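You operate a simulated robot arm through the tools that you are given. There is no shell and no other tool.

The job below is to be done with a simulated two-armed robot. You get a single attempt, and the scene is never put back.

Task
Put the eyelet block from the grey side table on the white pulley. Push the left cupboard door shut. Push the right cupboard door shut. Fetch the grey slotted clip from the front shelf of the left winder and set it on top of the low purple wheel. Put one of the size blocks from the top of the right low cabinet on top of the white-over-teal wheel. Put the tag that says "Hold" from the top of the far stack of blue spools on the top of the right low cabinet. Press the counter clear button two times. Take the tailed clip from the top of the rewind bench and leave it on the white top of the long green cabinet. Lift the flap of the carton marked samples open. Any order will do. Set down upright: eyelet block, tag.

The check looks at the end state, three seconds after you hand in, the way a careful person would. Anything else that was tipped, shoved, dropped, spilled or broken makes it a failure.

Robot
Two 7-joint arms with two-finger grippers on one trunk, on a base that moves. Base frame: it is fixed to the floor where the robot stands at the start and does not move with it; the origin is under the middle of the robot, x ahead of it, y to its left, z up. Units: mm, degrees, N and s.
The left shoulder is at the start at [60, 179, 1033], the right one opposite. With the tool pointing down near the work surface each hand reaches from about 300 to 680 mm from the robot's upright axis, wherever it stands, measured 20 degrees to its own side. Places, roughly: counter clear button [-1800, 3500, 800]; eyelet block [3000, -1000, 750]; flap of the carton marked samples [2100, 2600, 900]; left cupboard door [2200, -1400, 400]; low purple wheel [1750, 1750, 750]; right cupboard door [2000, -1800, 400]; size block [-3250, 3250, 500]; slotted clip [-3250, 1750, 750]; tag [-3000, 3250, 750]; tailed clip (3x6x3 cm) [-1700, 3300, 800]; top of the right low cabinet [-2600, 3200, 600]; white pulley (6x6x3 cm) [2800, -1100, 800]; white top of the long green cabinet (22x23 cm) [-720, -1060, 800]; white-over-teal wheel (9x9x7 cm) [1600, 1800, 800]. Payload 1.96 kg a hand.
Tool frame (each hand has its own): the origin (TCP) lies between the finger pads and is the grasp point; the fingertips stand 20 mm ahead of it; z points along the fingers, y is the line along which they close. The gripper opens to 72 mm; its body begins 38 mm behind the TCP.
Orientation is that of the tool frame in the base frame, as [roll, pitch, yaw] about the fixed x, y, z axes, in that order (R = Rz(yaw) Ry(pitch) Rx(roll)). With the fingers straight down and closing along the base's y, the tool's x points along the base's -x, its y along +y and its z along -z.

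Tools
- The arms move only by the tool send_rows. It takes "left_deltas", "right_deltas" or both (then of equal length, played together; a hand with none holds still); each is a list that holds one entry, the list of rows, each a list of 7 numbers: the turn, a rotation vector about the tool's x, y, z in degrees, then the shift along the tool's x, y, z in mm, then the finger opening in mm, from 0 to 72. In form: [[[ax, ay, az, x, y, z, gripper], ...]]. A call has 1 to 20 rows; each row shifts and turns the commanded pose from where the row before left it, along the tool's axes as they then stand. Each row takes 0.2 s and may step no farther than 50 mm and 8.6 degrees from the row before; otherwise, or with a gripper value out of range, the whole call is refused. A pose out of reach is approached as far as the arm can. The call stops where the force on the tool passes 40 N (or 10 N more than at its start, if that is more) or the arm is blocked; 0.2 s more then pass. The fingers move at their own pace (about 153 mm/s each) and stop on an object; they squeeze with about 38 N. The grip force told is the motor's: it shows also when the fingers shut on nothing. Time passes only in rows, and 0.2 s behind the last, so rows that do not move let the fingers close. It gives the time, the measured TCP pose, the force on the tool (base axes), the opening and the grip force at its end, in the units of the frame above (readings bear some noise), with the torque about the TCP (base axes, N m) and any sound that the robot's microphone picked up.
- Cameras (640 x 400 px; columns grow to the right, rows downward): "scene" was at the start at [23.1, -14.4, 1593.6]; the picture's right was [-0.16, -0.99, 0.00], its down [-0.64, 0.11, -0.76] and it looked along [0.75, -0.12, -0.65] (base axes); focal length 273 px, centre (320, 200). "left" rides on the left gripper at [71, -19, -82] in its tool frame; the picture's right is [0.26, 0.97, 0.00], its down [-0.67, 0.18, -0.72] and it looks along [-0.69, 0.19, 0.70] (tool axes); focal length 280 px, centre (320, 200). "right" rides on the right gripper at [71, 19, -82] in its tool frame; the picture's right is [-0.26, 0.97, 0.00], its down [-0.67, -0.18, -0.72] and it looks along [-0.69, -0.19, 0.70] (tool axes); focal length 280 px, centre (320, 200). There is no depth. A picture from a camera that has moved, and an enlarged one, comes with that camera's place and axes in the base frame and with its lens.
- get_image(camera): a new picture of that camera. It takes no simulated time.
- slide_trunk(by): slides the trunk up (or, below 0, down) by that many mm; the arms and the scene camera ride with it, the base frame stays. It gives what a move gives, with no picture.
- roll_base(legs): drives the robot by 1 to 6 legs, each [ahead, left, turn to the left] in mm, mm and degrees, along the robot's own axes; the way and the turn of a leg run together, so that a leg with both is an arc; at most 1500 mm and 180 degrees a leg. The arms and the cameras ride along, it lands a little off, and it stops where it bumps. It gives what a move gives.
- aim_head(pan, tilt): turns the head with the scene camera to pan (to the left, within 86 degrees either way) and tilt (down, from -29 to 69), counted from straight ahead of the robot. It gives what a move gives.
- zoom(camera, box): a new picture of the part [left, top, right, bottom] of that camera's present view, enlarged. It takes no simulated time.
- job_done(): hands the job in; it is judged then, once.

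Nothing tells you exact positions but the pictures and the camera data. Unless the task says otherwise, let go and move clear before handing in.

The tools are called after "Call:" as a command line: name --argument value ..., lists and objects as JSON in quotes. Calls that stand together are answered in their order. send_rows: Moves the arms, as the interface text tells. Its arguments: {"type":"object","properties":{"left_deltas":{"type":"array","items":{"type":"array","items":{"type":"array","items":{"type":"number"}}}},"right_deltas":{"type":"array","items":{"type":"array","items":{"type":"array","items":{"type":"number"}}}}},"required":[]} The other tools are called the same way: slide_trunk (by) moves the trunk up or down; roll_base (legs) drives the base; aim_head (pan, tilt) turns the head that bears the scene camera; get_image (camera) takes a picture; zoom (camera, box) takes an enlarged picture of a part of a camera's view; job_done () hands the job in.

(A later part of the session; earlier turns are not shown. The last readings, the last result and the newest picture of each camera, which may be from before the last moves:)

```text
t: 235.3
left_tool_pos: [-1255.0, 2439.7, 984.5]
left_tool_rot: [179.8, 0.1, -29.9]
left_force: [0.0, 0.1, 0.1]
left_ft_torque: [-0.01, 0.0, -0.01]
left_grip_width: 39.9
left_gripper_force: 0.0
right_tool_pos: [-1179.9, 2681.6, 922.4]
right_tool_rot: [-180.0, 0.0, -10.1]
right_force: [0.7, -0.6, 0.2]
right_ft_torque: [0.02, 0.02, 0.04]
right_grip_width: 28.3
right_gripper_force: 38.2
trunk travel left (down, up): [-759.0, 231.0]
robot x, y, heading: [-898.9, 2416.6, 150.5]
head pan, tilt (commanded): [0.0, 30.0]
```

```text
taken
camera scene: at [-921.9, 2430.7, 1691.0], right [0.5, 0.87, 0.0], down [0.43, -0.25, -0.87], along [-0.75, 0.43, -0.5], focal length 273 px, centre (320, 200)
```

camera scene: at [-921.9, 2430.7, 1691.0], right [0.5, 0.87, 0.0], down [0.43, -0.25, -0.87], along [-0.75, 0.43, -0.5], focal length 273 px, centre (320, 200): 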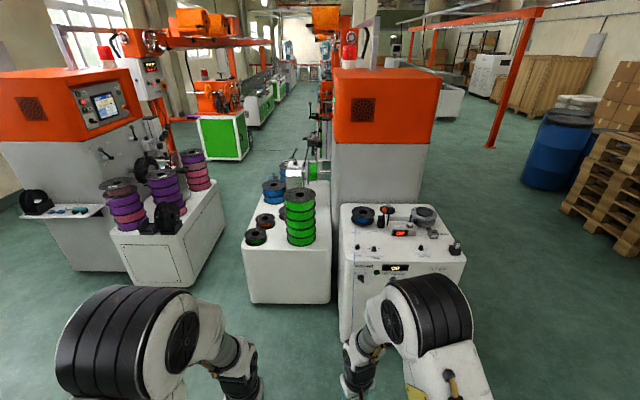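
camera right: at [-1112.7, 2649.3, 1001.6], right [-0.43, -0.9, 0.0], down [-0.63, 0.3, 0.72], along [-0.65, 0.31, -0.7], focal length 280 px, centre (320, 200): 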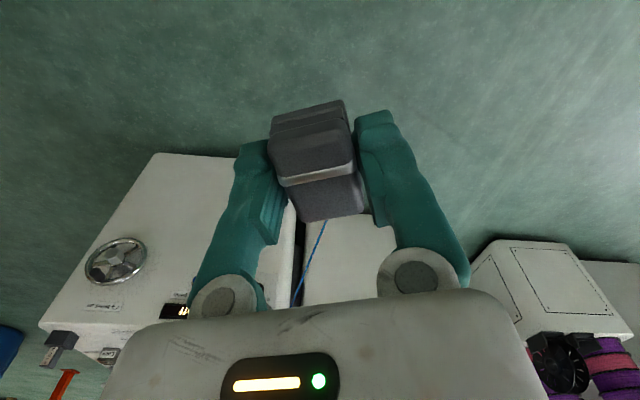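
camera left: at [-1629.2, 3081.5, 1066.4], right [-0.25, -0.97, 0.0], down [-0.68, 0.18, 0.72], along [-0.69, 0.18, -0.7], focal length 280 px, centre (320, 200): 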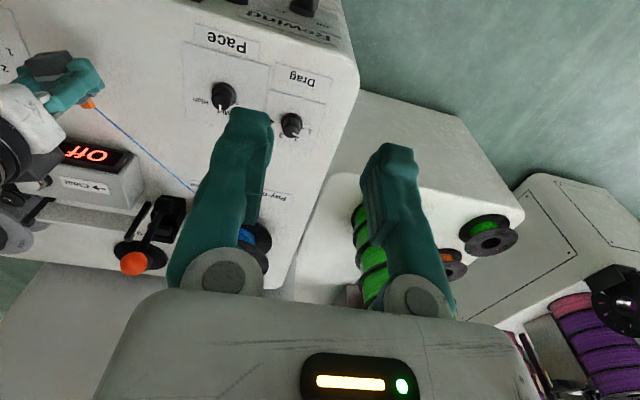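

The tail still pays off freely. I'll carry the clip across to the long green cabinet and turn to face it.

Call:
roll_base --legs '[[-950, 950, 0], [-900, 900, 0], [0, 0, 90]]'

Call:
aim_head --pan 0 --tilt 30

Call:
get_image --camera "scene"

Call:
get_image --camera "right"

```text
t: 251.8
left_tool_pos: [-172.5, -456.3, 984.4]
left_tool_rot: [179.8, -0.1, 62.2]
left_force: [-0.8, 0.1, -0.2]
left_ft_torque: [-0.01, -0.01, 0.0]
left_grip_width: 40.2
left_gripper_force: 0.1
right_tool_pos: [-416.9, -390.8, 920.6]
right_tool_rot: [-179.9, 0.0, 82.0]
right_force: [0.2, 0.5, -0.3]
right_ft_torque: [0.02, 0.0, -0.04]
right_grip_width: 28.1
right_gripper_force: 37.5
trunk travel left (down, up): [-759.0, 231.0]
robot x, y, heading: [-168.8, -101.0, -117.8]
head pan, tilt (commanded): [0.0, 30.0]
```

```text
t: 252.4
left_tool_pos: [-171.5, -456.0, 985.6]
left_tool_rot: [179.8, 0.0, 62.2]
left_force: [-0.5, 0.7, -0.2]
left_ft_torque: [0.03, 0.01, 0.02]
left_grip_width: 40.2
left_gripper_force: 0.0
right_tool_pos: [-415.4, -390.2, 920.7]
right_tool_rot: [-179.9, 0.1, 82.1]
right_force: [-0.1, 0.5, -0.8]
right_ft_torque: [-0.01, -0.01, 0.04]
right_grip_width: 28.1
right_gripper_force: 37.9
trunk travel left (down, up): [-759.0, 231.0]
robot x, y, heading: [-161.2, -94.3, -117.7]
head pan, tilt (commanded): [0.0, 30.0]
```

```text
taken
camera scene: at [-176.6, -124.7, 1691.0], right [-0.89, 0.46, 0.0], down [0.23, 0.44, -0.87], along [-0.4, -0.77, -0.5], focal length 273 px, centre (320, 200)
```

scene: 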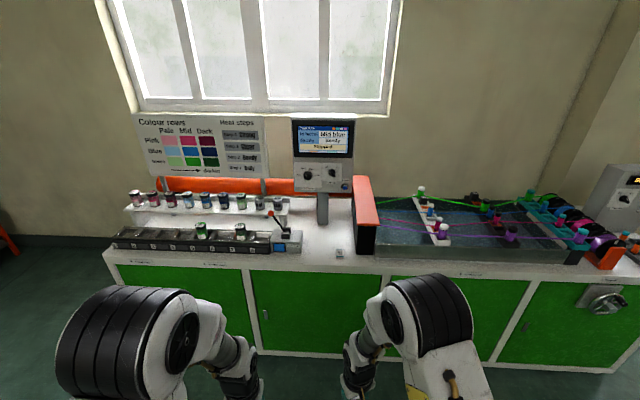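

```text
taken
camera right: at [-387.0, -323.1, 1001.6], right [0.92, -0.39, 0.0], down [-0.27, -0.64, 0.72], along [-0.28, -0.66, -0.7], focal length 280 px, centre (320, 200)
```

right: 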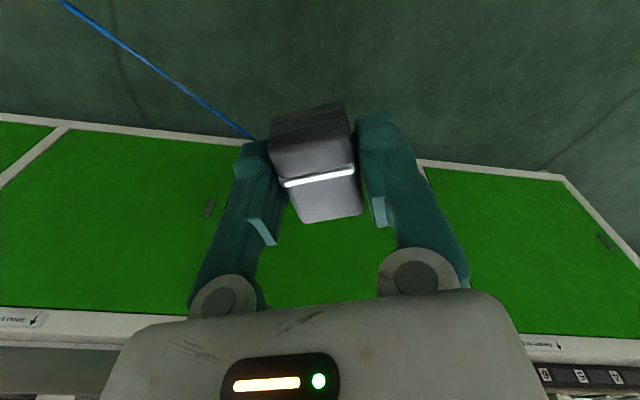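

The clip is in hand; the free white spot on the cabinet is around image (330,246), in front of the monitor post. Zooming in.

Call:
zoom --camera "scene" --box '[250, 180, 410, 280]'

Call:
get_image --camera "left"

```text
4.00 times, centred on (330, 230) of scene
camera zoom: at [-176.6, -124.7, 1691.0], right [-0.89, 0.46, 0.0], down [0.23, 0.44, -0.87], along [-0.4, -0.77, -0.5], focal length 1093 px, centre (280, 80)
```

zoom: 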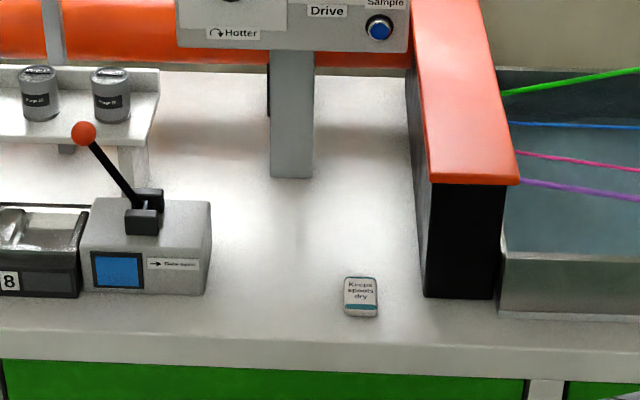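

```text
taken
camera left: at [-155.4, -385.0, 1066.4], right [0.98, -0.22, 0.0], down [-0.15, -0.68, 0.72], along [-0.15, -0.7, -0.7], focal length 280 px, centre (320, 200)
```

left: 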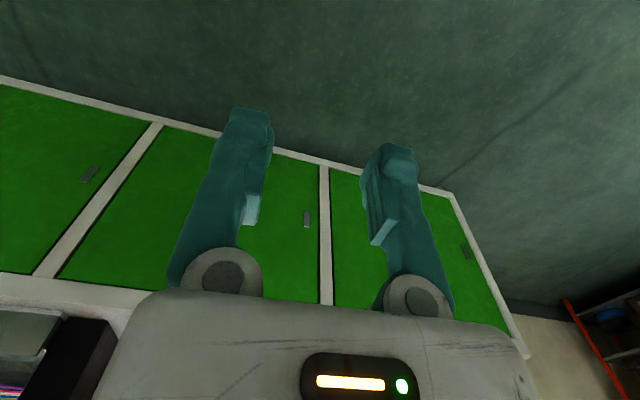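

The open area lies between the gate-lever box and the black box (with a small desiccant packet near its front). I'll square up and drive closer.

Call:
roll_base --legs '[[0, 0, -3.2], [540, 170, 0]]'

Call:
aim_head --pan -15 --tilt 50

Call:
get_image --camera "scene"

Call:
get_image --camera "right"

Call:
get_image --camera "left"

```text
t: 256.1
left_tool_pos: [-318.6, -1003.7, 984.9]
left_tool_rot: [179.8, 0.0, 59.0]
left_force: [-0.4, 0.6, -1.0]
left_ft_torque: [-0.01, 0.03, -0.04]
left_grip_width: 39.7
left_gripper_force: 0.1
right_tool_pos: [-559.9, -923.2, 921.3]
right_tool_rot: [-179.9, 0.1, 78.9]
right_force: [0.1, 0.4, -0.4]
right_ft_torque: [-0.03, -0.01, 0.03]
right_grip_width: 28.1
right_gripper_force: 38.4
trunk travel left (down, up): [-759.0, 231.0]
robot x, y, heading: [-288.2, -647.7, -120.7]
head pan, tilt (commanded): [0.0, 30.0]
```

```text
t: 256.9
left_tool_pos: [-317.8, -1002.7, 985.3]
left_tool_rot: [179.8, 0.1, 59.0]
left_force: [0.1, -0.3, 0.2]
left_ft_torque: [-0.04, -0.02, 0.01]
left_grip_width: 40.0
left_gripper_force: 0.0
right_tool_pos: [-560.2, -924.0, 921.4]
right_tool_rot: [-179.9, 0.1, 78.8]
right_force: [0.5, -0.2, -0.4]
right_ft_torque: [0.02, 0.02, 0.0]
right_grip_width: 28.2
right_gripper_force: 37.7
trunk travel left (down, up): [-759.0, 231.0]
robot x, y, heading: [-290.7, -645.7, -120.9]
head pan, tilt (commanded): [-15.0, 50.0]
```

```text
taken
camera scene: at [-314.5, -647.4, 1661.6], right [-0.7, 0.72, 0.0], down [0.55, 0.53, -0.64], along [-0.46, -0.45, -0.77], focal length 273 px, centre (320, 200)
```

scene: 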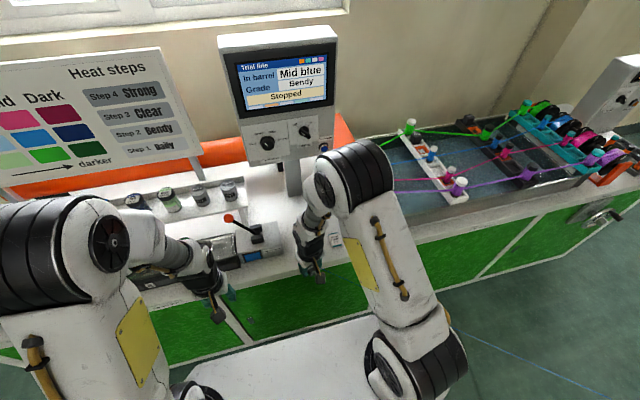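

```text
taken
camera right: at [-526.8, -857.7, 1001.7], right [0.9, -0.44, 0.0], down [-0.31, -0.63, 0.72], along [-0.32, -0.64, -0.7], focal length 280 px, centre (320, 200)
```

right: 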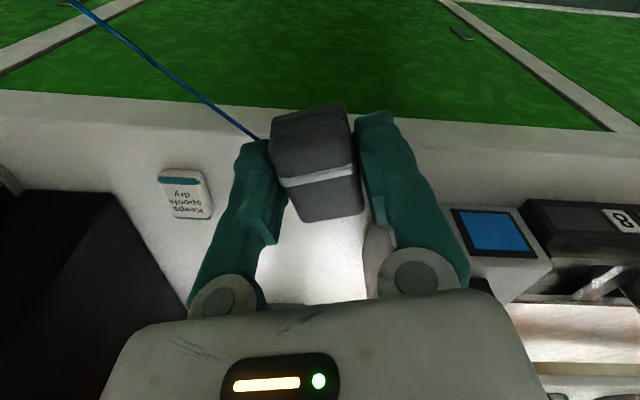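

```text
taken
camera left: at [-299.0, -932.5, 1066.4], right [0.96, -0.27, 0.0], down [-0.19, -0.67, 0.72], along [-0.19, -0.69, -0.7], focal length 280 px, centre (320, 200)
```

left: 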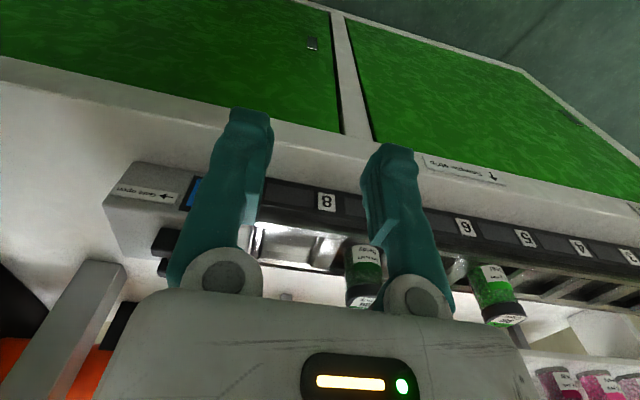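

The spot at about [-705,-1086] is clear on all sides (cabinet top z≈800). I'll bring the clip above it.

Call:
send_rows --right_deltas '[[[0, 0, 0, -37.4, -22.1, 0, 10], [0, 0, 0, -37.4, -22.1, 0, 10], [0, 0, 0, -37.4, -22.1, 0, 10], [0, 0, 0, -37.4, -22.1, 0, 10], [0, 0, 0, -37.4, -22.1, 0, 10], [0, 0, 0, 0, 0, 30, 10], [0, 0, 0, 0, 0, 30, 10], [0, 0, 0, 0, 0, 0, 10]]]'

Call:
get_image --camera "right"

Call:
get_image --camera "scene"

```text
t: 258.7
left_tool_pos: [-318.3, -1002.3, 985.3]
left_tool_rot: [179.8, 0.0, 59.0]
left_force: [-0.4, 1.0, -0.6]
left_ft_torque: [-0.02, 0.01, -0.03]
left_grip_width: 39.8
left_gripper_force: 0.0
right_tool_pos: [-704.3, -1086.4, 861.3]
right_tool_rot: [179.9, 0.1, 78.9]
right_force: [0.5, 0.2, -0.4]
right_ft_torque: [-0.02, -0.01, 0.03]
right_grip_width: 28.2
right_gripper_force: 38.3
trunk travel left (down, up): [-759.0, 231.0]
robot x, y, heading: [-290.0, -644.2, -120.8]
head pan, tilt (commanded): [-15.0, 50.0]
```

```text
taken
camera right: at [-671.7, -1020.2, 941.3], right [0.9, -0.44, 0.0], down [-0.31, -0.63, 0.72], along [-0.32, -0.64, -0.7], focal length 280 px, centre (320, 200)
```

right: 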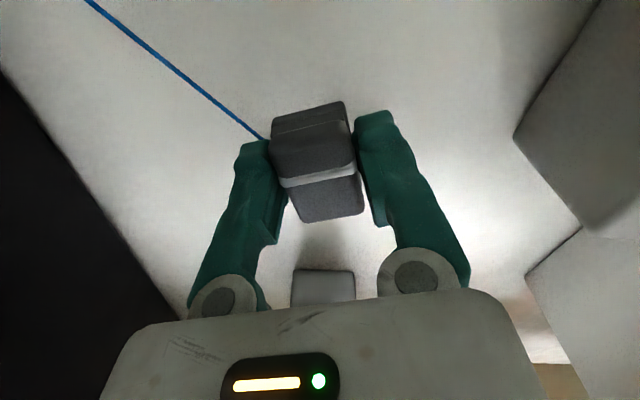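

```text
taken
camera scene: at [-314.3, -647.2, 1661.5], right [-0.7, 0.72, 0.0], down [0.55, 0.53, -0.64], along [-0.46, -0.45, -0.77], focal length 273 px, centre (320, 200)
```

scene: 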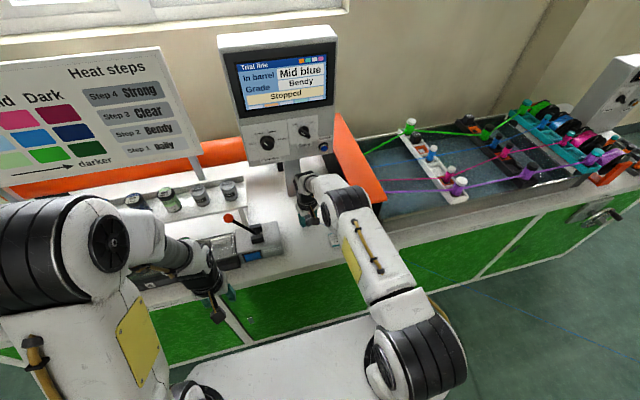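

Clear below. Lowering the clip gently.

Call:
send_rows --right_deltas '[[[0, 0, 0, 0, 0, 15, 10], [0, 0, 0, 0, 0, 10, 10], [0, 0, 0, 0, 0, 4, 10], [0, 0, 0, 0, 0, 3, 10], [0, 0, 0, 0, 0, 0, 10]]]'

Call:
send_rows --right_deltas '[[[0, 0, 0, 0, 0, 2, 10], [0, 0, 0, 0, 0, 2, 10], [0, 0, 0, 0, 0, 0, 10]]]'

Call:
get_image --camera "right"

```text
t: 259.9
left_tool_pos: [-319.6, -1003.9, 984.9]
left_tool_rot: [179.8, 0.1, 59.0]
left_force: [-0.8, -0.8, -0.8]
left_ft_torque: [0.03, 0.05, 0.01]
left_grip_width: 40.0
left_gripper_force: 0.0
right_tool_pos: [-705.2, -1086.2, 828.4]
right_tool_rot: [-180.0, 0.0, 78.9]
right_force: [0.2, -0.4, 0.2]
right_ft_torque: [0.01, 0.01, 0.0]
right_grip_width: 28.3
right_gripper_force: 38.1
trunk travel left (down, up): [-759.0, 231.0]
robot x, y, heading: [-288.4, -641.7, -120.8]
head pan, tilt (commanded): [-15.0, 50.0]
```

```text
t: 260.7
left_tool_pos: [-318.7, -1003.3, 984.5]
left_tool_rot: [179.7, 0.1, 59.0]
left_force: [-0.4, 0.7, -0.6]
left_ft_torque: [0.0, 0.07, -0.02]
left_grip_width: 40.2
left_gripper_force: 0.0
right_tool_pos: [-704.0, -1086.1, 825.8]
right_tool_rot: [-179.9, 0.0, 78.9]
right_force: [-0.3, 0.0, 0.0]
right_ft_torque: [0.0, -0.01, 0.0]
right_grip_width: 28.0
right_gripper_force: 38.1
trunk travel left (down, up): [-759.0, 231.0]
robot x, y, heading: [-291.7, -645.7, -120.6]
head pan, tilt (commanded): [-15.0, 50.0]
```

```text
taken
camera right: at [-671.6, -1020.1, 905.7], right [0.9, -0.44, 0.0], down [-0.31, -0.63, 0.72], along [-0.32, -0.64, -0.7], focal length 280 px, centre (320, 200)
```

right: 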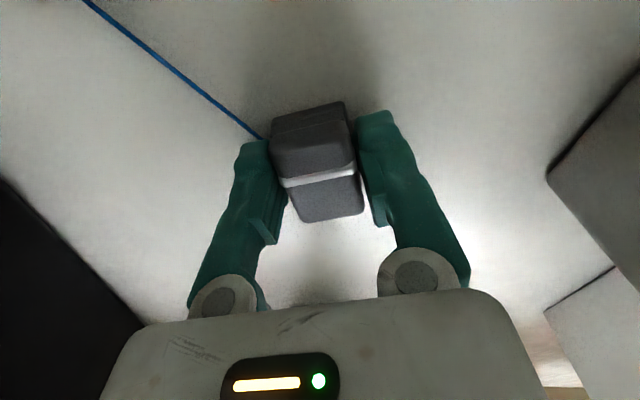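

Call:
send_rows --right_deltas '[[[0, 0, 0, 0, 0, 2, 10], [0, 0, 0, 0, 0, 2, 10], [0, 0, 0, 0, 0, 0, 10]]]'

Call:
send_rows --right_deltas '[[[0, 0, 0, 0, 0, 2, 10], [0, 0, 0, 0, 0, 2, 10], [0, 0, 0, 0, 0, 0, 10]]]'

Call:
send_rows --right_deltas '[[[0, 0, 0, 0, 0, 2, 10], [0, 0, 0, 0, 0, 2, 10], [0, 0, 0, 0, 0, 0, 10]]]'

```text
t: 261.5
left_tool_pos: [-318.4, -1003.3, 984.7]
left_tool_rot: [179.9, 0.1, 59.0]
left_force: [-0.6, 1.1, -0.9]
left_ft_torque: [-0.01, 0.01, 0.01]
left_grip_width: 39.8
left_gripper_force: 0.0
right_tool_pos: [-704.0, -1085.5, 822.1]
right_tool_rot: [-179.9, 0.1, 78.9]
right_force: [-0.2, -0.9, 3.2]
right_ft_torque: [-0.02, -0.03, -0.02]
right_grip_width: 27.6
right_gripper_force: 37.8
trunk travel left (down, up): [-759.0, 231.0]
robot x, y, heading: [-290.4, -643.5, -121.1]
head pan, tilt (commanded): [-15.0, 50.0]
```

```text
t: 262.3
left_tool_pos: [-317.5, -1002.3, 986.9]
left_tool_rot: [179.8, 0.1, 59.1]
left_force: [0.7, -0.5, 0.5]
left_ft_torque: [-0.02, 0.0, -0.01]
left_grip_width: 40.1
left_gripper_force: 0.1
right_tool_pos: [-704.6, -1086.6, 820.9]
right_tool_rot: [-179.8, 0.6, 78.8]
right_force: [-3.9, -3.5, 36.2]
right_ft_torque: [0.23, -0.02, 0.01]
right_grip_width: 27.7
right_gripper_force: 38.0
trunk travel left (down, up): [-759.0, 231.0]
robot x, y, heading: [-286.2, -642.6, -120.9]
head pan, tilt (commanded): [-15.0, 50.0]
```

```text
t: 262.9
left_tool_pos: [-318.5, -1001.0, 986.3]
left_tool_rot: [179.8, 0.1, 59.0]
left_force: [-0.7, -0.4, -0.1]
left_ft_torque: [0.0, 0.0, -0.01]
left_grip_width: 39.9
left_gripper_force: 0.1
right_tool_pos: [-704.9, -1087.7, 819.1]
right_tool_rot: [-179.7, 0.8, 78.8]
right_force: [3.4, 5.2, 24.4]
right_ft_torque: [0.28, -0.18, 0.04]
right_grip_width: 28.4
right_gripper_force: 38.3
trunk travel left (down, up): [-759.0, 231.0]
robot x, y, heading: [-289.3, -647.4, -120.6]
head pan, tilt (commanded): [-15.0, 50.0]
stopped in row 2 (right hand): the force on the tool passed its limit at 47 N (the readings are from after the stop); the commanded pose is now the measured one
```

Contact with the cabinet top at about 822. Easing off and opening.

Call:
send_rows --right_deltas '[[[0, 0, 0, 0, 0, -2.5, 10], [0, 0, 0, 0, 0, 0, 10], [0, 0, 0, 0, 0, 0, 34], [0, 0, 0, 0, 0, 0, 45], [0, 0, 0, 0, 0, 0, 55], [0, 0, 0, 0, 0, 0, 55]]]'

Call:
get_image --camera "right"

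Call:
send_rows --right_deltas '[[[0, 0, 0, 0, 0, -30, 55], [0, 0, 0, 0, 0, -40, 55], [0, 0, 0, 0, 0, -40, 55], [0, 0, 0, 0, 0, 0, 55]]]'

Call:
get_image --camera "right"

Call:
get_image --camera "scene"

```text
t: 264.3
left_tool_pos: [-319.2, -1001.5, 985.3]
left_tool_rot: [179.7, 0.0, 59.0]
left_force: [-0.4, -0.4, 0.0]
left_ft_torque: [-0.01, 0.01, 0.01]
left_grip_width: 40.2
left_gripper_force: 0.1
right_tool_pos: [-706.5, -1086.0, 820.0]
right_tool_rot: [-179.8, 0.5, 78.7]
right_force: [-13.2, 2.4, 15.0]
right_ft_torque: [0.02, -0.16, 0.03]
right_grip_width: 45.3
right_gripper_force: 0.0
trunk travel left (down, up): [-759.0, 231.0]
robot x, y, heading: [-290.8, -641.4, -120.7]
head pan, tilt (commanded): [-15.0, 50.0]
```

```text
taken
camera right: at [-673.8, -1020.0, 900.1], right [0.9, -0.44, 0.0], down [-0.31, -0.62, 0.72], along [-0.32, -0.65, -0.69], focal length 280 px, centre (320, 200)
```

right: 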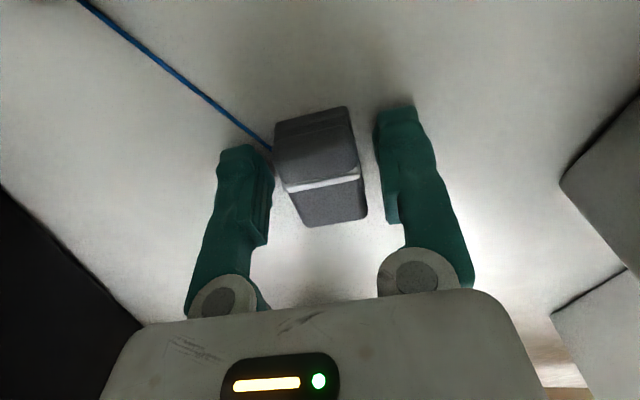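

```text
t: 265.3
left_tool_pos: [-319.4, -1003.5, 984.5]
left_tool_rot: [179.9, -0.1, 58.9]
left_force: [-0.3, 0.9, -0.2]
left_ft_torque: [0.01, 0.0, -0.01]
left_grip_width: 40.1
left_gripper_force: 0.0
right_tool_pos: [-704.6, -1086.9, 929.2]
right_tool_rot: [-179.8, 0.4, 78.8]
right_force: [-0.4, 1.2, 0.6]
right_ft_torque: [0.05, 0.0, 0.01]
right_grip_width: 55.1
right_gripper_force: 0.1
trunk travel left (down, up): [-759.0, 231.0]
robot x, y, heading: [-287.9, -642.7, -121.0]
head pan, tilt (commanded): [-15.0, 50.0]
```

```text
taken
camera right: at [-672.4, -1020.4, 1010.2], right [0.9, -0.44, 0.0], down [-0.31, -0.62, 0.72], along [-0.32, -0.65, -0.69], focal length 280 px, centre (320, 200)
```

right: 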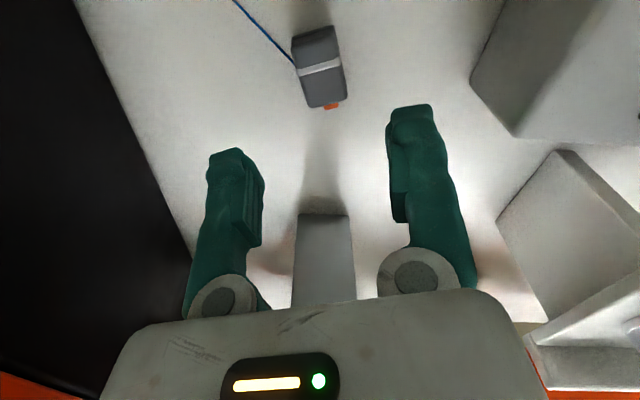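

```text
taken
camera scene: at [-315.1, -647.7, 1661.5], right [-0.7, 0.72, 0.0], down [0.55, 0.53, -0.64], along [-0.46, -0.45, -0.77], focal length 273 px, centre (320, 200)
```

scene: 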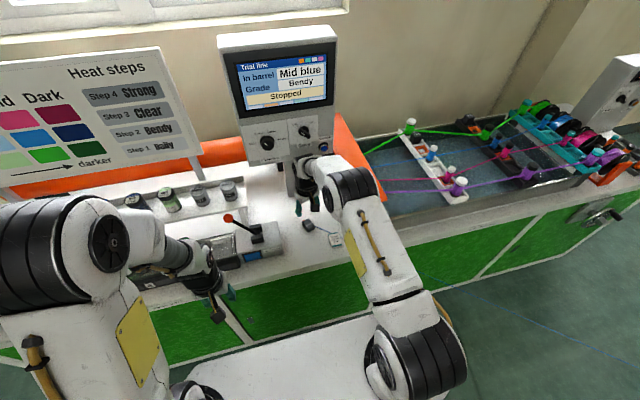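

The clip rests on the white top. I'll retract the right hand and head back to the winders for the tag, size block and slotted clip.

Call:
zoom --camera "scene" --box '[260, 190, 380, 265]'

Call:
send_rows --right_deltas '[[[0, 0, 0, 0, 0, -30, 55], [0, 0, 6.5, 40, 0, 0, 55], [0, 0, 6.5, 40, 0, 0, 55], [0, 0, 6.5, 40, 0, 0, 55], [0, 0, 0, 40, 0, 0, 55], [0, 0, 0, 30, -40, 0, 55], [0, 0, 0, 0, 0, 0, 55]]]'

Call:
roll_base --legs '[[-600, 0, 0], [0, 0, -90]]'

Call:
get_image --camera "scene"

```text
5.33 times, centred on (320, 228) of scene
camera zoom: at [-315.1, -647.7, 1661.5], right [-0.7, 0.72, 0.0], down [0.55, 0.53, -0.64], along [-0.46, -0.45, -0.77], focal length 1457 px, centre (320, 53)
```

zoom: 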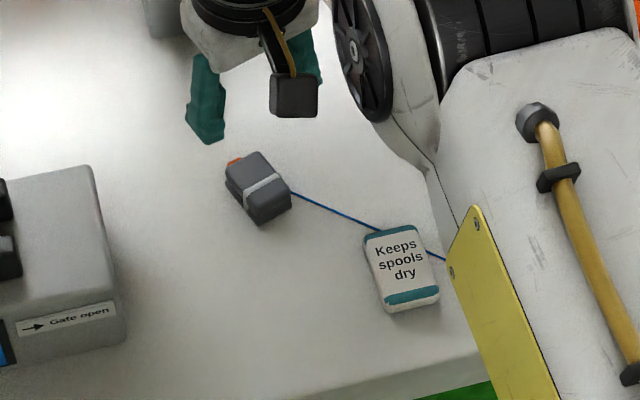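

```text
t: 266.9
left_tool_pos: [-317.8, -1003.8, 984.8]
left_tool_rot: [180.0, -0.1, 59.0]
left_force: [0.2, 0.1, -0.3]
left_ft_torque: [0.05, 0.04, 0.0]
left_grip_width: 39.9
left_gripper_force: 0.0
right_tool_pos: [-667.3, -892.6, 957.2]
right_tool_rot: [-179.9, 0.4, 59.3]
right_force: [-0.4, 0.9, 0.2]
right_ft_torque: [0.03, 0.01, -0.02]
right_grip_width: 55.0
right_gripper_force: 0.0
trunk travel left (down, up): [-759.0, 231.0]
robot x, y, heading: [-290.8, -641.7, -120.8]
head pan, tilt (commanded): [-15.0, 50.0]
```

```text
t: 274.1
left_tool_pos: [-340.7, -99.9, 984.1]
left_tool_rot: [179.8, 0.1, -30.6]
left_force: [-0.7, -0.2, 0.2]
left_ft_torque: [0.0, 0.02, -0.03]
left_grip_width: 39.9
left_gripper_force: 0.0
right_tool_pos: [-232.1, 250.1, 957.3]
right_tool_rot: [179.9, 0.5, -30.4]
right_force: [0.9, -0.1, -0.3]
right_ft_torque: [0.01, -0.02, 0.0]
right_grip_width: 55.1
right_gripper_force: 0.0
trunk travel left (down, up): [-759.0, 231.0]
robot x, y, heading: [16.0, -126.5, 149.7]
head pan, tilt (commanded): [-15.0, 50.0]
```

```text
taken
camera scene: at [15.2, -103.0, 1661.5], right [0.71, 0.7, 0.0], down [0.54, -0.55, -0.64], along [-0.45, 0.46, -0.77], focal length 273 px, centre (320, 200)
```

scene: 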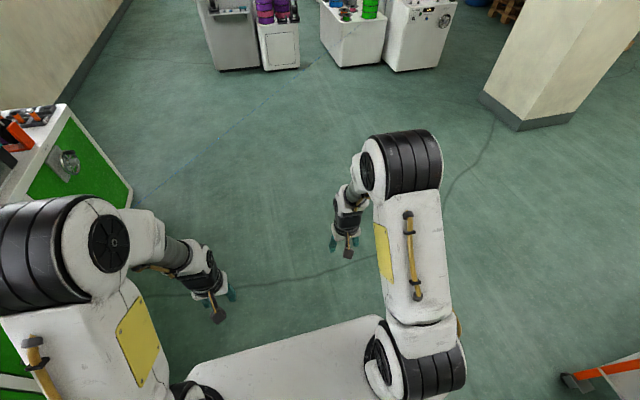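

The tail now runs across the room from the clip to the spool, so I'll check how it lies before crossing it.

Call:
aim_head --pan 15 --tilt 25

Call:
get_image --camera "scene"

Call:
zoom --camera "scene" --box '[0, 100, 320, 300]'

Call:
zoom --camera "scene" --box '[200, 60, 440, 210]'

```text
t: 275.0
left_tool_pos: [-340.3, -99.9, 986.4]
left_tool_rot: [179.8, 0.0, -30.6]
left_force: [1.3, -0.2, -0.1]
left_ft_torque: [0.03, 0.01, 0.0]
left_grip_width: 40.2
left_gripper_force: 0.0
right_tool_pos: [-231.6, 249.0, 956.8]
right_tool_rot: [180.0, 0.4, -30.3]
right_force: [-0.8, -0.2, -0.4]
right_ft_torque: [-0.04, -0.01, 0.04]
right_grip_width: 55.2
right_gripper_force: 0.0
trunk travel left (down, up): [-759.0, 231.0]
robot x, y, heading: [17.4, -123.9, 149.4]
head pan, tilt (commanded): [15.0, 25.0]
```

```text
taken
camera scene: at [-19.5, -133.3, 1698.9], right [0.27, 0.96, 0.0], down [0.41, -0.11, -0.91], along [-0.87, 0.24, -0.42], focal length 273 px, centre (320, 200)
```

scene: 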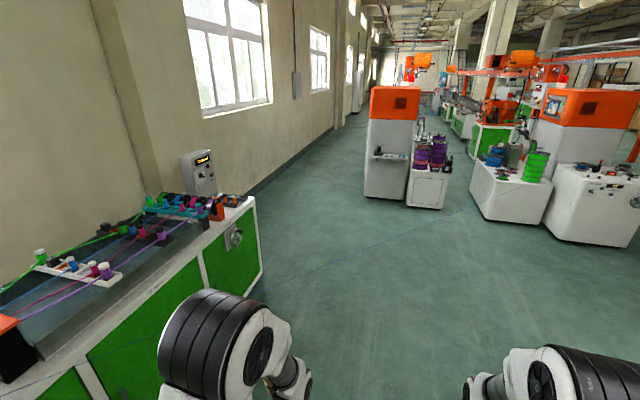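

```text
2.00 times, centred on (160, 200) of scene
camera zoom: at [-19.5, -133.3, 1698.9], right [0.27, 0.96, 0.0], down [0.41, -0.11, -0.91], along [-0.87, 0.24, -0.42], focal length 546 px, centre (640, 200)
```

zoom: 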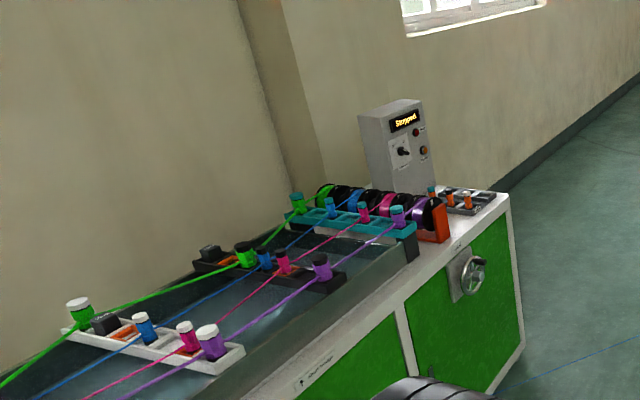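

```text
2.67 times, centred on (320, 135) of scene
camera zoom: at [-19.5, -133.3, 1698.9], right [0.27, 0.96, 0.0], down [0.41, -0.11, -0.91], along [-0.87, 0.24, -0.42], focal length 728 px, centre (320, 373)
```

zoom: 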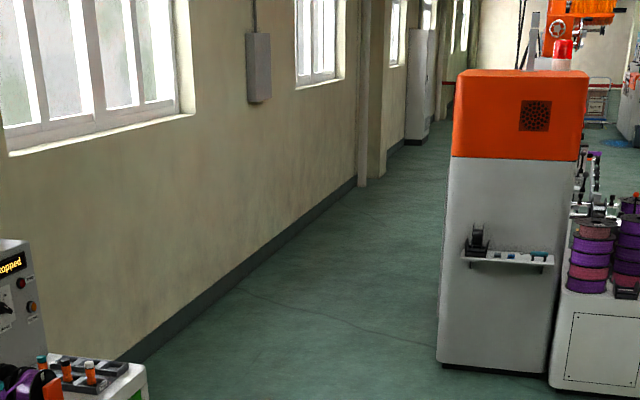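

The tail is a straight line in the air with no pull, so it can be crossed. The far tag may only be reachable from the narrow gap between the low cabinets, so I'll first measure my base's footprint using the left wrist camera turned backward.

Call:
send_rows --left_deltas '[[[0, 0, 0, -45, 0, 0, 40], [0, 0, 0, -45, 0, 0, 40], [0, 0, 0, -45, 0, 0, 40], [0, 0, 0, -45, 0, 0, 40], [0, 0, 0, -45, 0, 0, 40], [0, 0, 8.5, 0, 0, 0, 40], [0, 0, 8.5, 0, 0, 0, 40], [0, 0, 8.5, 0, 0, 0, 40], [0, 0, 8.5, 0, 0, 0, 40], [0, 0, 8.5, 0, 0, 0, 40], [0, 0, 8.5, 0, 0, 0, 40], [0, 0, 8.5, 0, 0, 0, 40], [0, 0, 8.5, 0, 0, 0, 40], [0, 0, 8.5, 0, 0, 0, 40], [0, 0, 8.5, 0, 0, 0, 40], [0, 0, 8.5, 0, 0, 0, 40], [0, 0, 8.5, 0, 0, 0, 40], [0, 0, 8.5, 0, 0, 0, 40], [0, 0, 8.5, 0, 0, 0, 40]]]'

Call:
get_image --camera "left"

```text
t: 279.0
left_tool_pos: [-534.8, 13.7, 984.3]
left_tool_rot: [-179.8, -0.2, -149.7]
left_force: [0.8, 0.4, -0.4]
left_ft_torque: [0.0, 0.0, 0.02]
left_grip_width: 40.1
left_gripper_force: 0.0
right_tool_pos: [-231.9, 249.3, 956.5]
right_tool_rot: [-179.9, 0.4, -30.3]
right_force: [0.1, 0.1, -0.4]
right_ft_torque: [-0.02, -0.01, 0.0]
right_grip_width: 54.8
right_gripper_force: 0.0
trunk travel left (down, up): [-759.0, 231.0]
robot x, y, heading: [18.1, -123.6, 149.9]
head pan, tilt (commanded): [15.0, 25.0]
```

```text
taken
camera left: at [-586.4, -38.1, 1066.2], right [-0.71, 0.7, 0.0], down [0.49, 0.5, 0.71], along [0.5, 0.51, -0.7], focal length 280 px, centre (320, 200)
```

left: 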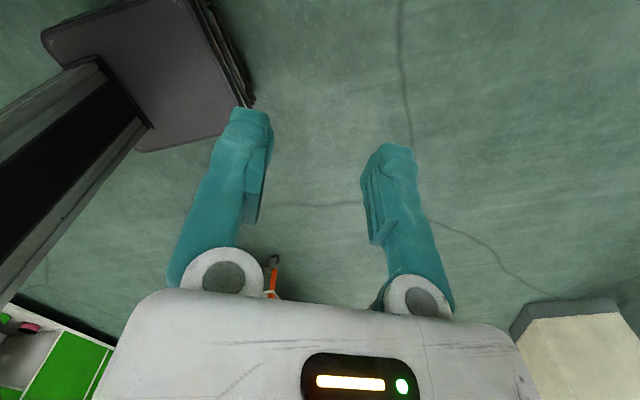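

Call:
send_rows --left_deltas '[[[0, 0, 8.5, 0, 0, 0, 40], [0, 0, 8.5, 0, 0, 0, 40], [0, 0, 8.5, 0, 0, 0, 40], [0, 0, 8.5, 0, 0, 0, 40], [0, 0, 8.5, 0, 0, 0, 40], [0, 0, 8.5, 0, 0, 0, 40], [0, 0, 8.5, 0, -30, 0, 40], [0, 0, 0, 0, -40, 0, 40], [0, 0, 0, 0, -40, 0, 40], [0, 0, 0, 0, -40, 0, 40]]]'

Call:
get_image --camera "left"

```text
t: 281.2
left_tool_pos: [-603.6, -119.5, 984.8]
left_tool_rot: [-179.8, -0.2, 150.8]
left_force: [-0.7, -0.1, 0.3]
left_ft_torque: [0.0, -0.03, -0.02]
left_grip_width: 40.1
left_gripper_force: 0.1
right_tool_pos: [-232.4, 249.2, 958.6]
right_tool_rot: [-179.9, 0.5, -30.3]
right_force: [0.1, -0.6, 0.7]
right_ft_torque: [0.02, -0.02, 0.0]
right_grip_width: 55.0
right_gripper_force: 0.0
trunk travel left (down, up): [-759.0, 231.0]
robot x, y, heading: [13.6, -122.2, 149.4]
head pan, tilt (commanded): [15.0, 25.0]
```

```text
taken
camera left: at [-674.4, -101.7, 1066.5], right [0.24, 0.97, 0.0], down [0.68, -0.17, 0.71], along [0.69, -0.17, -0.7], focal length 280 px, centre (320, 200)
```

left: 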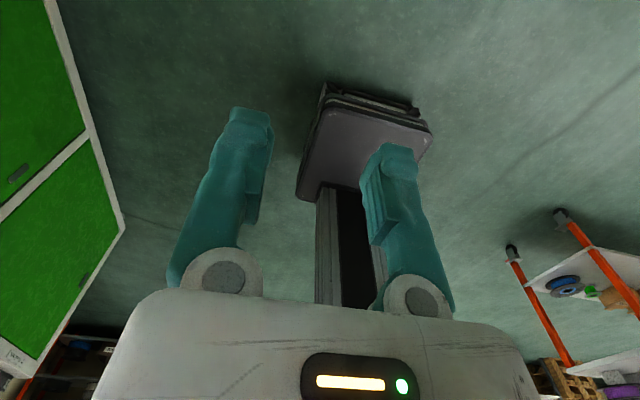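

The base is only about 380 mm wide (front edge ~190 mm ahead of the axis), so it should fit the ~485 mm gap. I'll restore the left wrist and drive to the gap's entrance.

Call:
send_rows --left_deltas '[[[0, 0, -8.5, 0, 0, 0, 40], [0, 0, -8.5, 0, 0, 0, 40], [0, 0, -8.5, 0, 0, 0, 40], [0, 0, -8.5, 0, 0, 0, 40], [0, 0, -8.5, 0, 0, 0, 40], [0, 0, -8.5, 0, 0, 0, 40], [0, 0, -8.5, 0, 0, 0, 40], [0, 0, -8.5, 0, 0, 0, 40], [0, 0, -8.5, 0, 0, 0, 40], [0, 0, -8.5, 0, 0, 0, 40], [0, 0, -8.5, 0, 0, 0, 40], [0, 0, -8.5, 0, 0, 0, 40], [0, 0, -8.5, 0, 0, 0, 40], [0, 0, -8.5, 0, 0, 0, 40], [0, 0, -8.5, 0, 0, 0, 40], [0, 0, -8.5, 0, 0, 0, 40], [0, 0, -8.5, 0, 0, 0, 40], [0, 0, -8.5, 0, 0, 0, 40], [0, 0, -8.5, 0, 0, 0, 40], [0, 0, -8.5, 0, 0, 0, 40]]]'

Call:
roll_base --legs '[[1400, -450, 0], [1400, -450, 0]]'

Call:
aim_head --pan 0 --tilt 30

Call:
get_image --camera "scene"

```text
t: 285.4
left_tool_pos: [-603.8, -119.1, 986.0]
left_tool_rot: [179.8, -0.1, -38.9]
left_force: [0.4, -0.8, 0.4]
left_ft_torque: [0.02, -0.03, 0.01]
left_grip_width: 40.1
left_gripper_force: 0.1
right_tool_pos: [-231.6, 249.0, 957.8]
right_tool_rot: [-179.9, 0.4, -30.3]
right_force: [0.2, 0.5, 0.6]
right_ft_torque: [-0.03, 0.0, -0.02]
right_grip_width: 55.2
right_gripper_force: 0.1
trunk travel left (down, up): [-759.0, 231.0]
robot x, y, heading: [15.9, -127.6, 149.5]
head pan, tilt (commanded): [15.0, 25.0]
```

```text
t: 299.6
left_tool_pos: [-2551.8, 2074.0, 986.3]
left_tool_rot: [179.9, -0.1, -39.2]
left_force: [0.7, -0.9, -0.5]
left_ft_torque: [-0.02, 0.05, 0.02]
left_grip_width: 40.2
left_gripper_force: 0.1
right_tool_pos: [-2179.4, 2441.9, 958.4]
right_tool_rot: [-180.0, 0.3, -30.3]
right_force: [0.0, 0.1, 0.3]
right_ft_torque: [-0.01, 0.01, 0.0]
right_grip_width: 55.0
right_gripper_force: 0.1
trunk travel left (down, up): [-759.0, 231.0]
robot x, y, heading: [-1933.0, 2062.3, 149.6]
head pan, tilt (commanded): [15.0, 25.0]
```

```text
t: 300.4
left_tool_pos: [-2550.7, 2074.9, 985.8]
left_tool_rot: [179.8, -0.2, -39.1]
left_force: [-0.2, -0.2, 0.2]
left_ft_torque: [0.01, 0.06, 0.0]
left_grip_width: 40.0
left_gripper_force: 0.1
right_tool_pos: [-2179.7, 2441.3, 957.7]
right_tool_rot: [-179.9, 0.4, -30.3]
right_force: [-0.3, 0.0, 0.5]
right_ft_torque: [0.0, 0.0, 0.0]
right_grip_width: 55.1
right_gripper_force: 0.0
trunk travel left (down, up): [-759.0, 231.0]
robot x, y, heading: [-1932.0, 2065.6, 149.6]
head pan, tilt (commanded): [0.0, 30.0]
```

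```text
taken
camera scene: at [-1956.6, 2080.0, 1691.1], right [0.51, 0.86, 0.0], down [0.43, -0.25, -0.87], along [-0.75, 0.44, -0.5], focal length 273 px, centre (320, 200)
```

scene: 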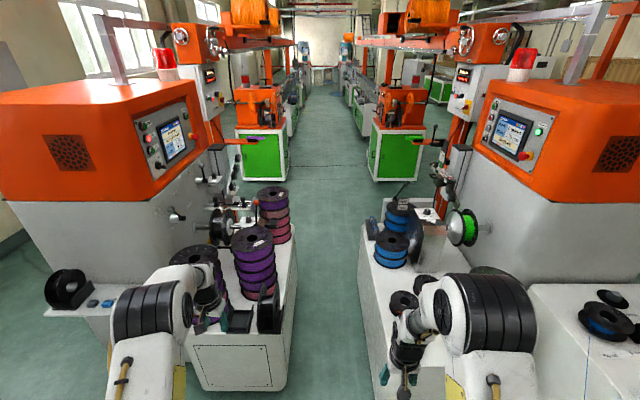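

The gap is about 480 mm wide, centred slightly to my right. Zooming on the right cabinet's blue stacks and the tag.

Call:
zoom --camera "scene" --box '[355, 170, 475, 290]'

Call:
zoom --camera "scene" --box '[30, 250, 230, 375]'

```text
3.33 times, centred on (415, 230) of scene
camera zoom: at [-1956.6, 2080.0, 1691.1], right [0.51, 0.86, 0.0], down [0.43, -0.25, -0.87], along [-0.75, 0.44, -0.5], focal length 911 px, centre (3, 100)
```

zoom: 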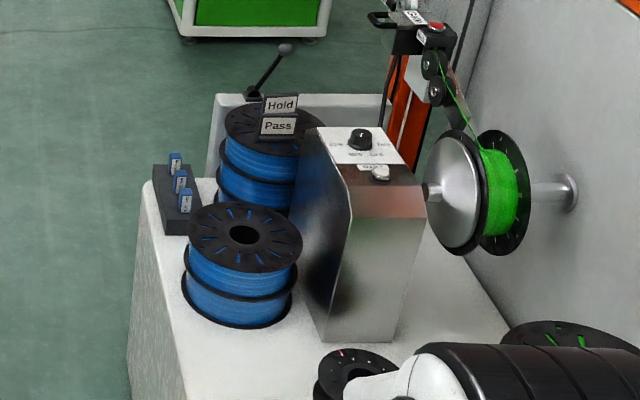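

```text
3.20 times, centred on (130, 312) of scene
camera zoom: at [-1956.6, 2080.0, 1691.1], right [0.51, 0.86, 0.0], down [0.43, -0.25, -0.87], along [-0.75, 0.44, -0.5], focal length 874 px, centre (928, -160)
```

zoom: 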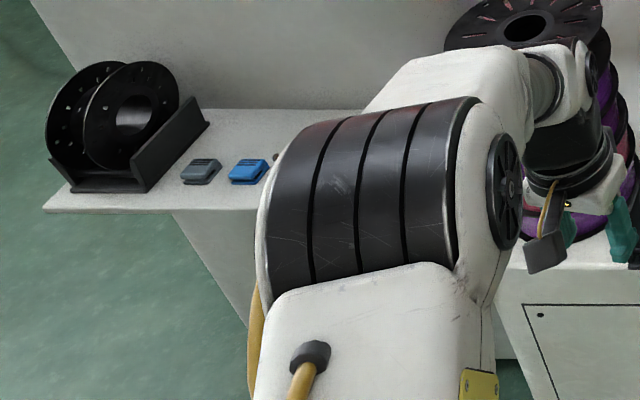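

The size blocks sit in a dark rack on the cabinet's left edge, and the "Hold" tag stands behind "Pass" on the far blue stack. I'll tuck the left hand in, raise the trunk, and centre on the gap.

Call:
send_rows --left_deltas '[[[0, 0, -8.5, 0, 0, 0, 40], [0, 0, 0, 40, -25, 0, 40], [0, 0, 0, 40, -25, 0, 40], [0, 0, 0, 40, -25, 0, 40], [0, 0, 0, 40, -25, 0, 40], [0, 0, 0, 40, -25, 0, 40], [0, 0, 0, 35, -25, 0, 40], [0, 0, 0, 0, 0, 0, 40]]]'

Call:
slide_trunk --by 200

Call:
roll_base --legs '[[450, -45, 0]]'

Call:
aim_head --pan 0 --tilt 45

Call:
get_image --camera "scene"

```text
t: 302.1
left_tool_pos: [-2272.4, 2083.9, 985.5]
left_tool_rot: [179.8, -0.1, -30.5]
left_force: [0.0, -0.2, -0.2]
left_ft_torque: [-0.01, -0.03, -0.02]
left_grip_width: 39.8
left_gripper_force: 0.2
right_tool_pos: [-2180.8, 2441.0, 956.4]
right_tool_rot: [-180.0, 0.3, -30.3]
right_force: [-0.5, -0.5, -0.1]
right_ft_torque: [0.02, -0.01, 0.0]
right_grip_width: 54.9
right_gripper_force: 0.1
trunk travel left (down, up): [-759.0, 231.0]
robot x, y, heading: [-1930.1, 2064.1, 149.3]
head pan, tilt (commanded): [0.0, 30.0]
```

```text
t: 304.3
left_tool_pos: [-2273.1, 2084.8, 1184.7]
left_tool_rot: [179.8, 0.0, -30.6]
left_force: [-0.5, 0.1, -0.2]
left_ft_torque: [0.01, 0.02, -0.01]
left_grip_width: 39.8
left_gripper_force: 0.1
right_tool_pos: [-2179.8, 2442.7, 1157.6]
right_tool_rot: [-180.0, 0.4, -30.3]
right_force: [-0.5, 0.0, -0.2]
right_ft_torque: [0.01, -0.01, -0.03]
right_grip_width: 54.9
right_gripper_force: 0.1
trunk travel left (down, up): [-959.0, 31.0]
robot x, y, heading: [-1928.1, 2065.7, 149.5]
head pan, tilt (commanded): [0.0, 30.0]
```

```text
t: 307.1
left_tool_pos: [-2637.8, 2352.2, 1184.9]
left_tool_rot: [179.8, 0.0, -30.7]
left_force: [0.4, -0.1, 0.1]
left_ft_torque: [0.0, 0.04, 0.01]
left_grip_width: 40.0
left_gripper_force: 0.0
right_tool_pos: [-2544.0, 2709.2, 1158.6]
right_tool_rot: [-180.0, 0.4, -30.4]
right_force: [0.8, 0.6, -1.2]
right_ft_torque: [-0.03, 0.0, 0.0]
right_grip_width: 54.9
right_gripper_force: 0.1
trunk travel left (down, up): [-959.0, 31.0]
robot x, y, heading: [-2296.6, 2335.8, 149.6]
head pan, tilt (commanded): [0.0, 30.0]
```

```text
t: 307.8
left_tool_pos: [-2639.5, 2352.6, 1184.7]
left_tool_rot: [179.9, -0.1, -30.6]
left_force: [-0.1, 0.8, 0.0]
left_ft_torque: [0.05, 0.03, 0.01]
left_grip_width: 40.0
left_gripper_force: 0.0
right_tool_pos: [-2545.7, 2710.9, 1158.4]
right_tool_rot: [-180.0, 0.4, -30.5]
right_force: [-0.7, 0.2, 0.1]
right_ft_torque: [-0.01, 0.01, 0.02]
right_grip_width: 55.0
right_gripper_force: 0.0
trunk travel left (down, up): [-959.0, 31.0]
robot x, y, heading: [-2297.0, 2331.4, 149.3]
head pan, tilt (commanded): [0.0, 45.0]
```

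```text
taken
camera scene: at [-2315.9, 2344.0, 1868.5], right [0.51, 0.86, 0.0], down [0.61, -0.36, -0.71], along [-0.61, 0.36, -0.71], focal length 273 px, centre (320, 200)
```

scene: 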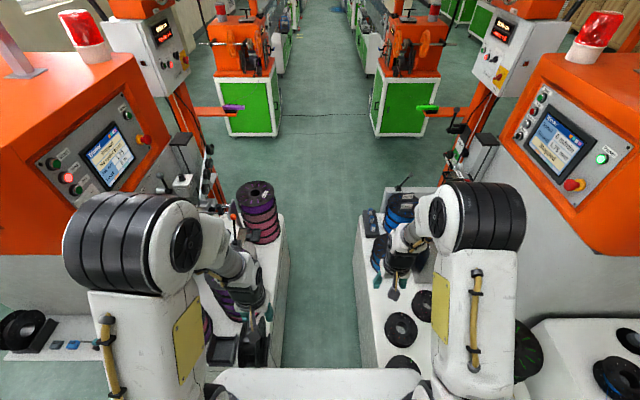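

Call:
zoom --camera "scene" --box '[250, 180, 410, 280]'

Call:
zoom --camera "scene" --box '[250, 280, 410, 380]'

Call:
zoom --camera "scene" --box '[350, 170, 470, 290]'

```text
4.00 times, centred on (330, 230) of scene
camera zoom: at [-2315.9, 2344.0, 1868.5], right [0.51, 0.86, 0.0], down [0.61, -0.36, -0.71], along [-0.61, 0.36, -0.71], focal length 1093 px, centre (280, 80)
```

zoom: 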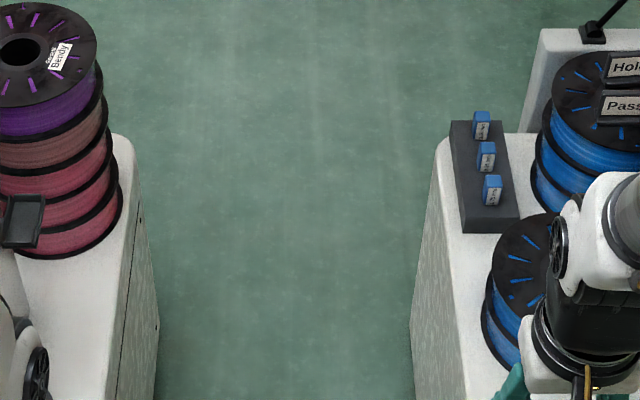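

```text
4.00 times, centred on (330, 330) of scene
camera zoom: at [-2315.9, 2344.0, 1868.5], right [0.51, 0.86, 0.0], down [0.61, -0.36, -0.71], along [-0.61, 0.36, -0.71], focal length 1093 px, centre (280, -320)
```

zoom: 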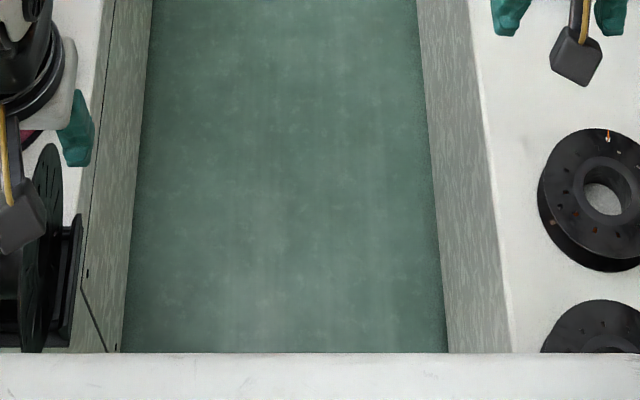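

```text
3.33 times, centred on (410, 230) of scene
camera zoom: at [-2315.9, 2344.0, 1868.5], right [0.51, 0.86, 0.0], down [0.61, -0.36, -0.71], along [-0.61, 0.36, -0.71], focal length 911 px, centre (20, 100)
```

zoom: 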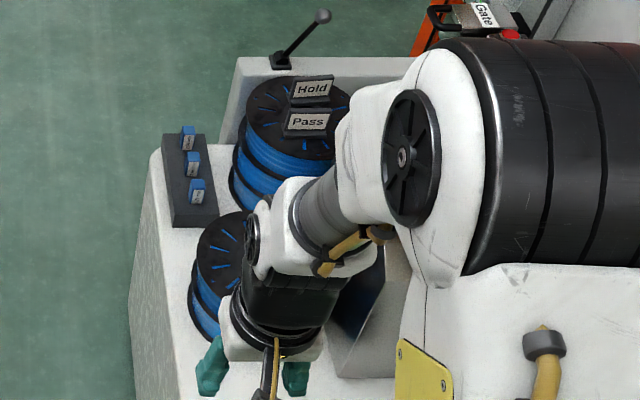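

The gap measures about 490 mm and I'm centred within a few millimetres. I'll drive in by 450 mm, check, then continue.

Call:
roll_base --legs '[[450, -5, 0]]'

Call:
get_image --camera "scene"

Call:
zoom --camera "scene" --box '[220, 200, 420, 325]'

```text
t: 310.5
left_tool_pos: [-3021.5, 2580.2, 1185.8]
left_tool_rot: [179.9, -0.1, -30.5]
left_force: [0.3, 0.2, 0.3]
left_ft_torque: [0.0, 0.02, 0.01]
left_grip_width: 40.2
left_gripper_force: 0.2
right_tool_pos: [-2929.6, 2940.1, 1158.0]
right_tool_rot: [180.0, 0.5, -30.3]
right_force: [0.4, -0.7, -0.7]
right_ft_torque: [0.01, 0.0, -0.02]
right_grip_width: 55.0
right_gripper_force: 0.0
trunk travel left (down, up): [-959.0, 31.0]
robot x, y, heading: [-2679.9, 2561.8, 149.6]
head pan, tilt (commanded): [0.0, 45.0]
```

```text
taken
camera scene: at [-2697.0, 2573.2, 1868.5], right [0.5, 0.86, 0.0], down [0.61, -0.36, -0.71], along [-0.61, 0.36, -0.71], focal length 273 px, centre (320, 200)
```

scene: 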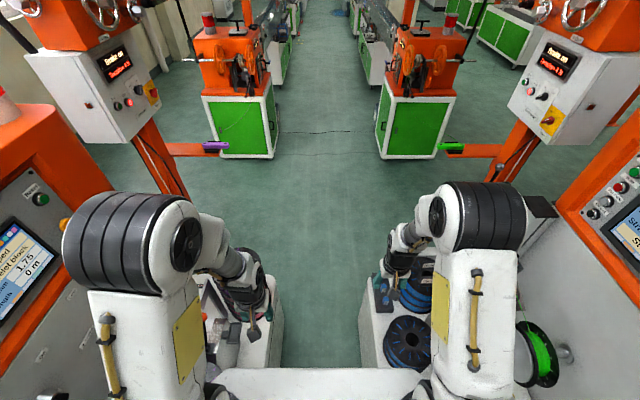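

```text
3.20 times, centred on (320, 262) of scene
camera zoom: at [-2697.0, 2573.2, 1868.5], right [0.5, 0.86, 0.0], down [0.61, -0.36, -0.71], along [-0.61, 0.36, -0.71], focal length 874 px, centre (320, 0)
```

zoom: 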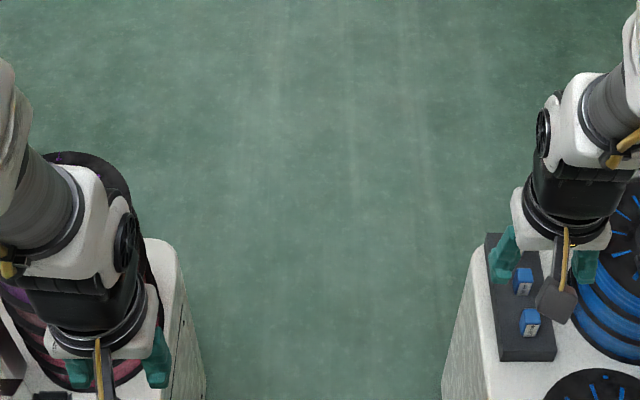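

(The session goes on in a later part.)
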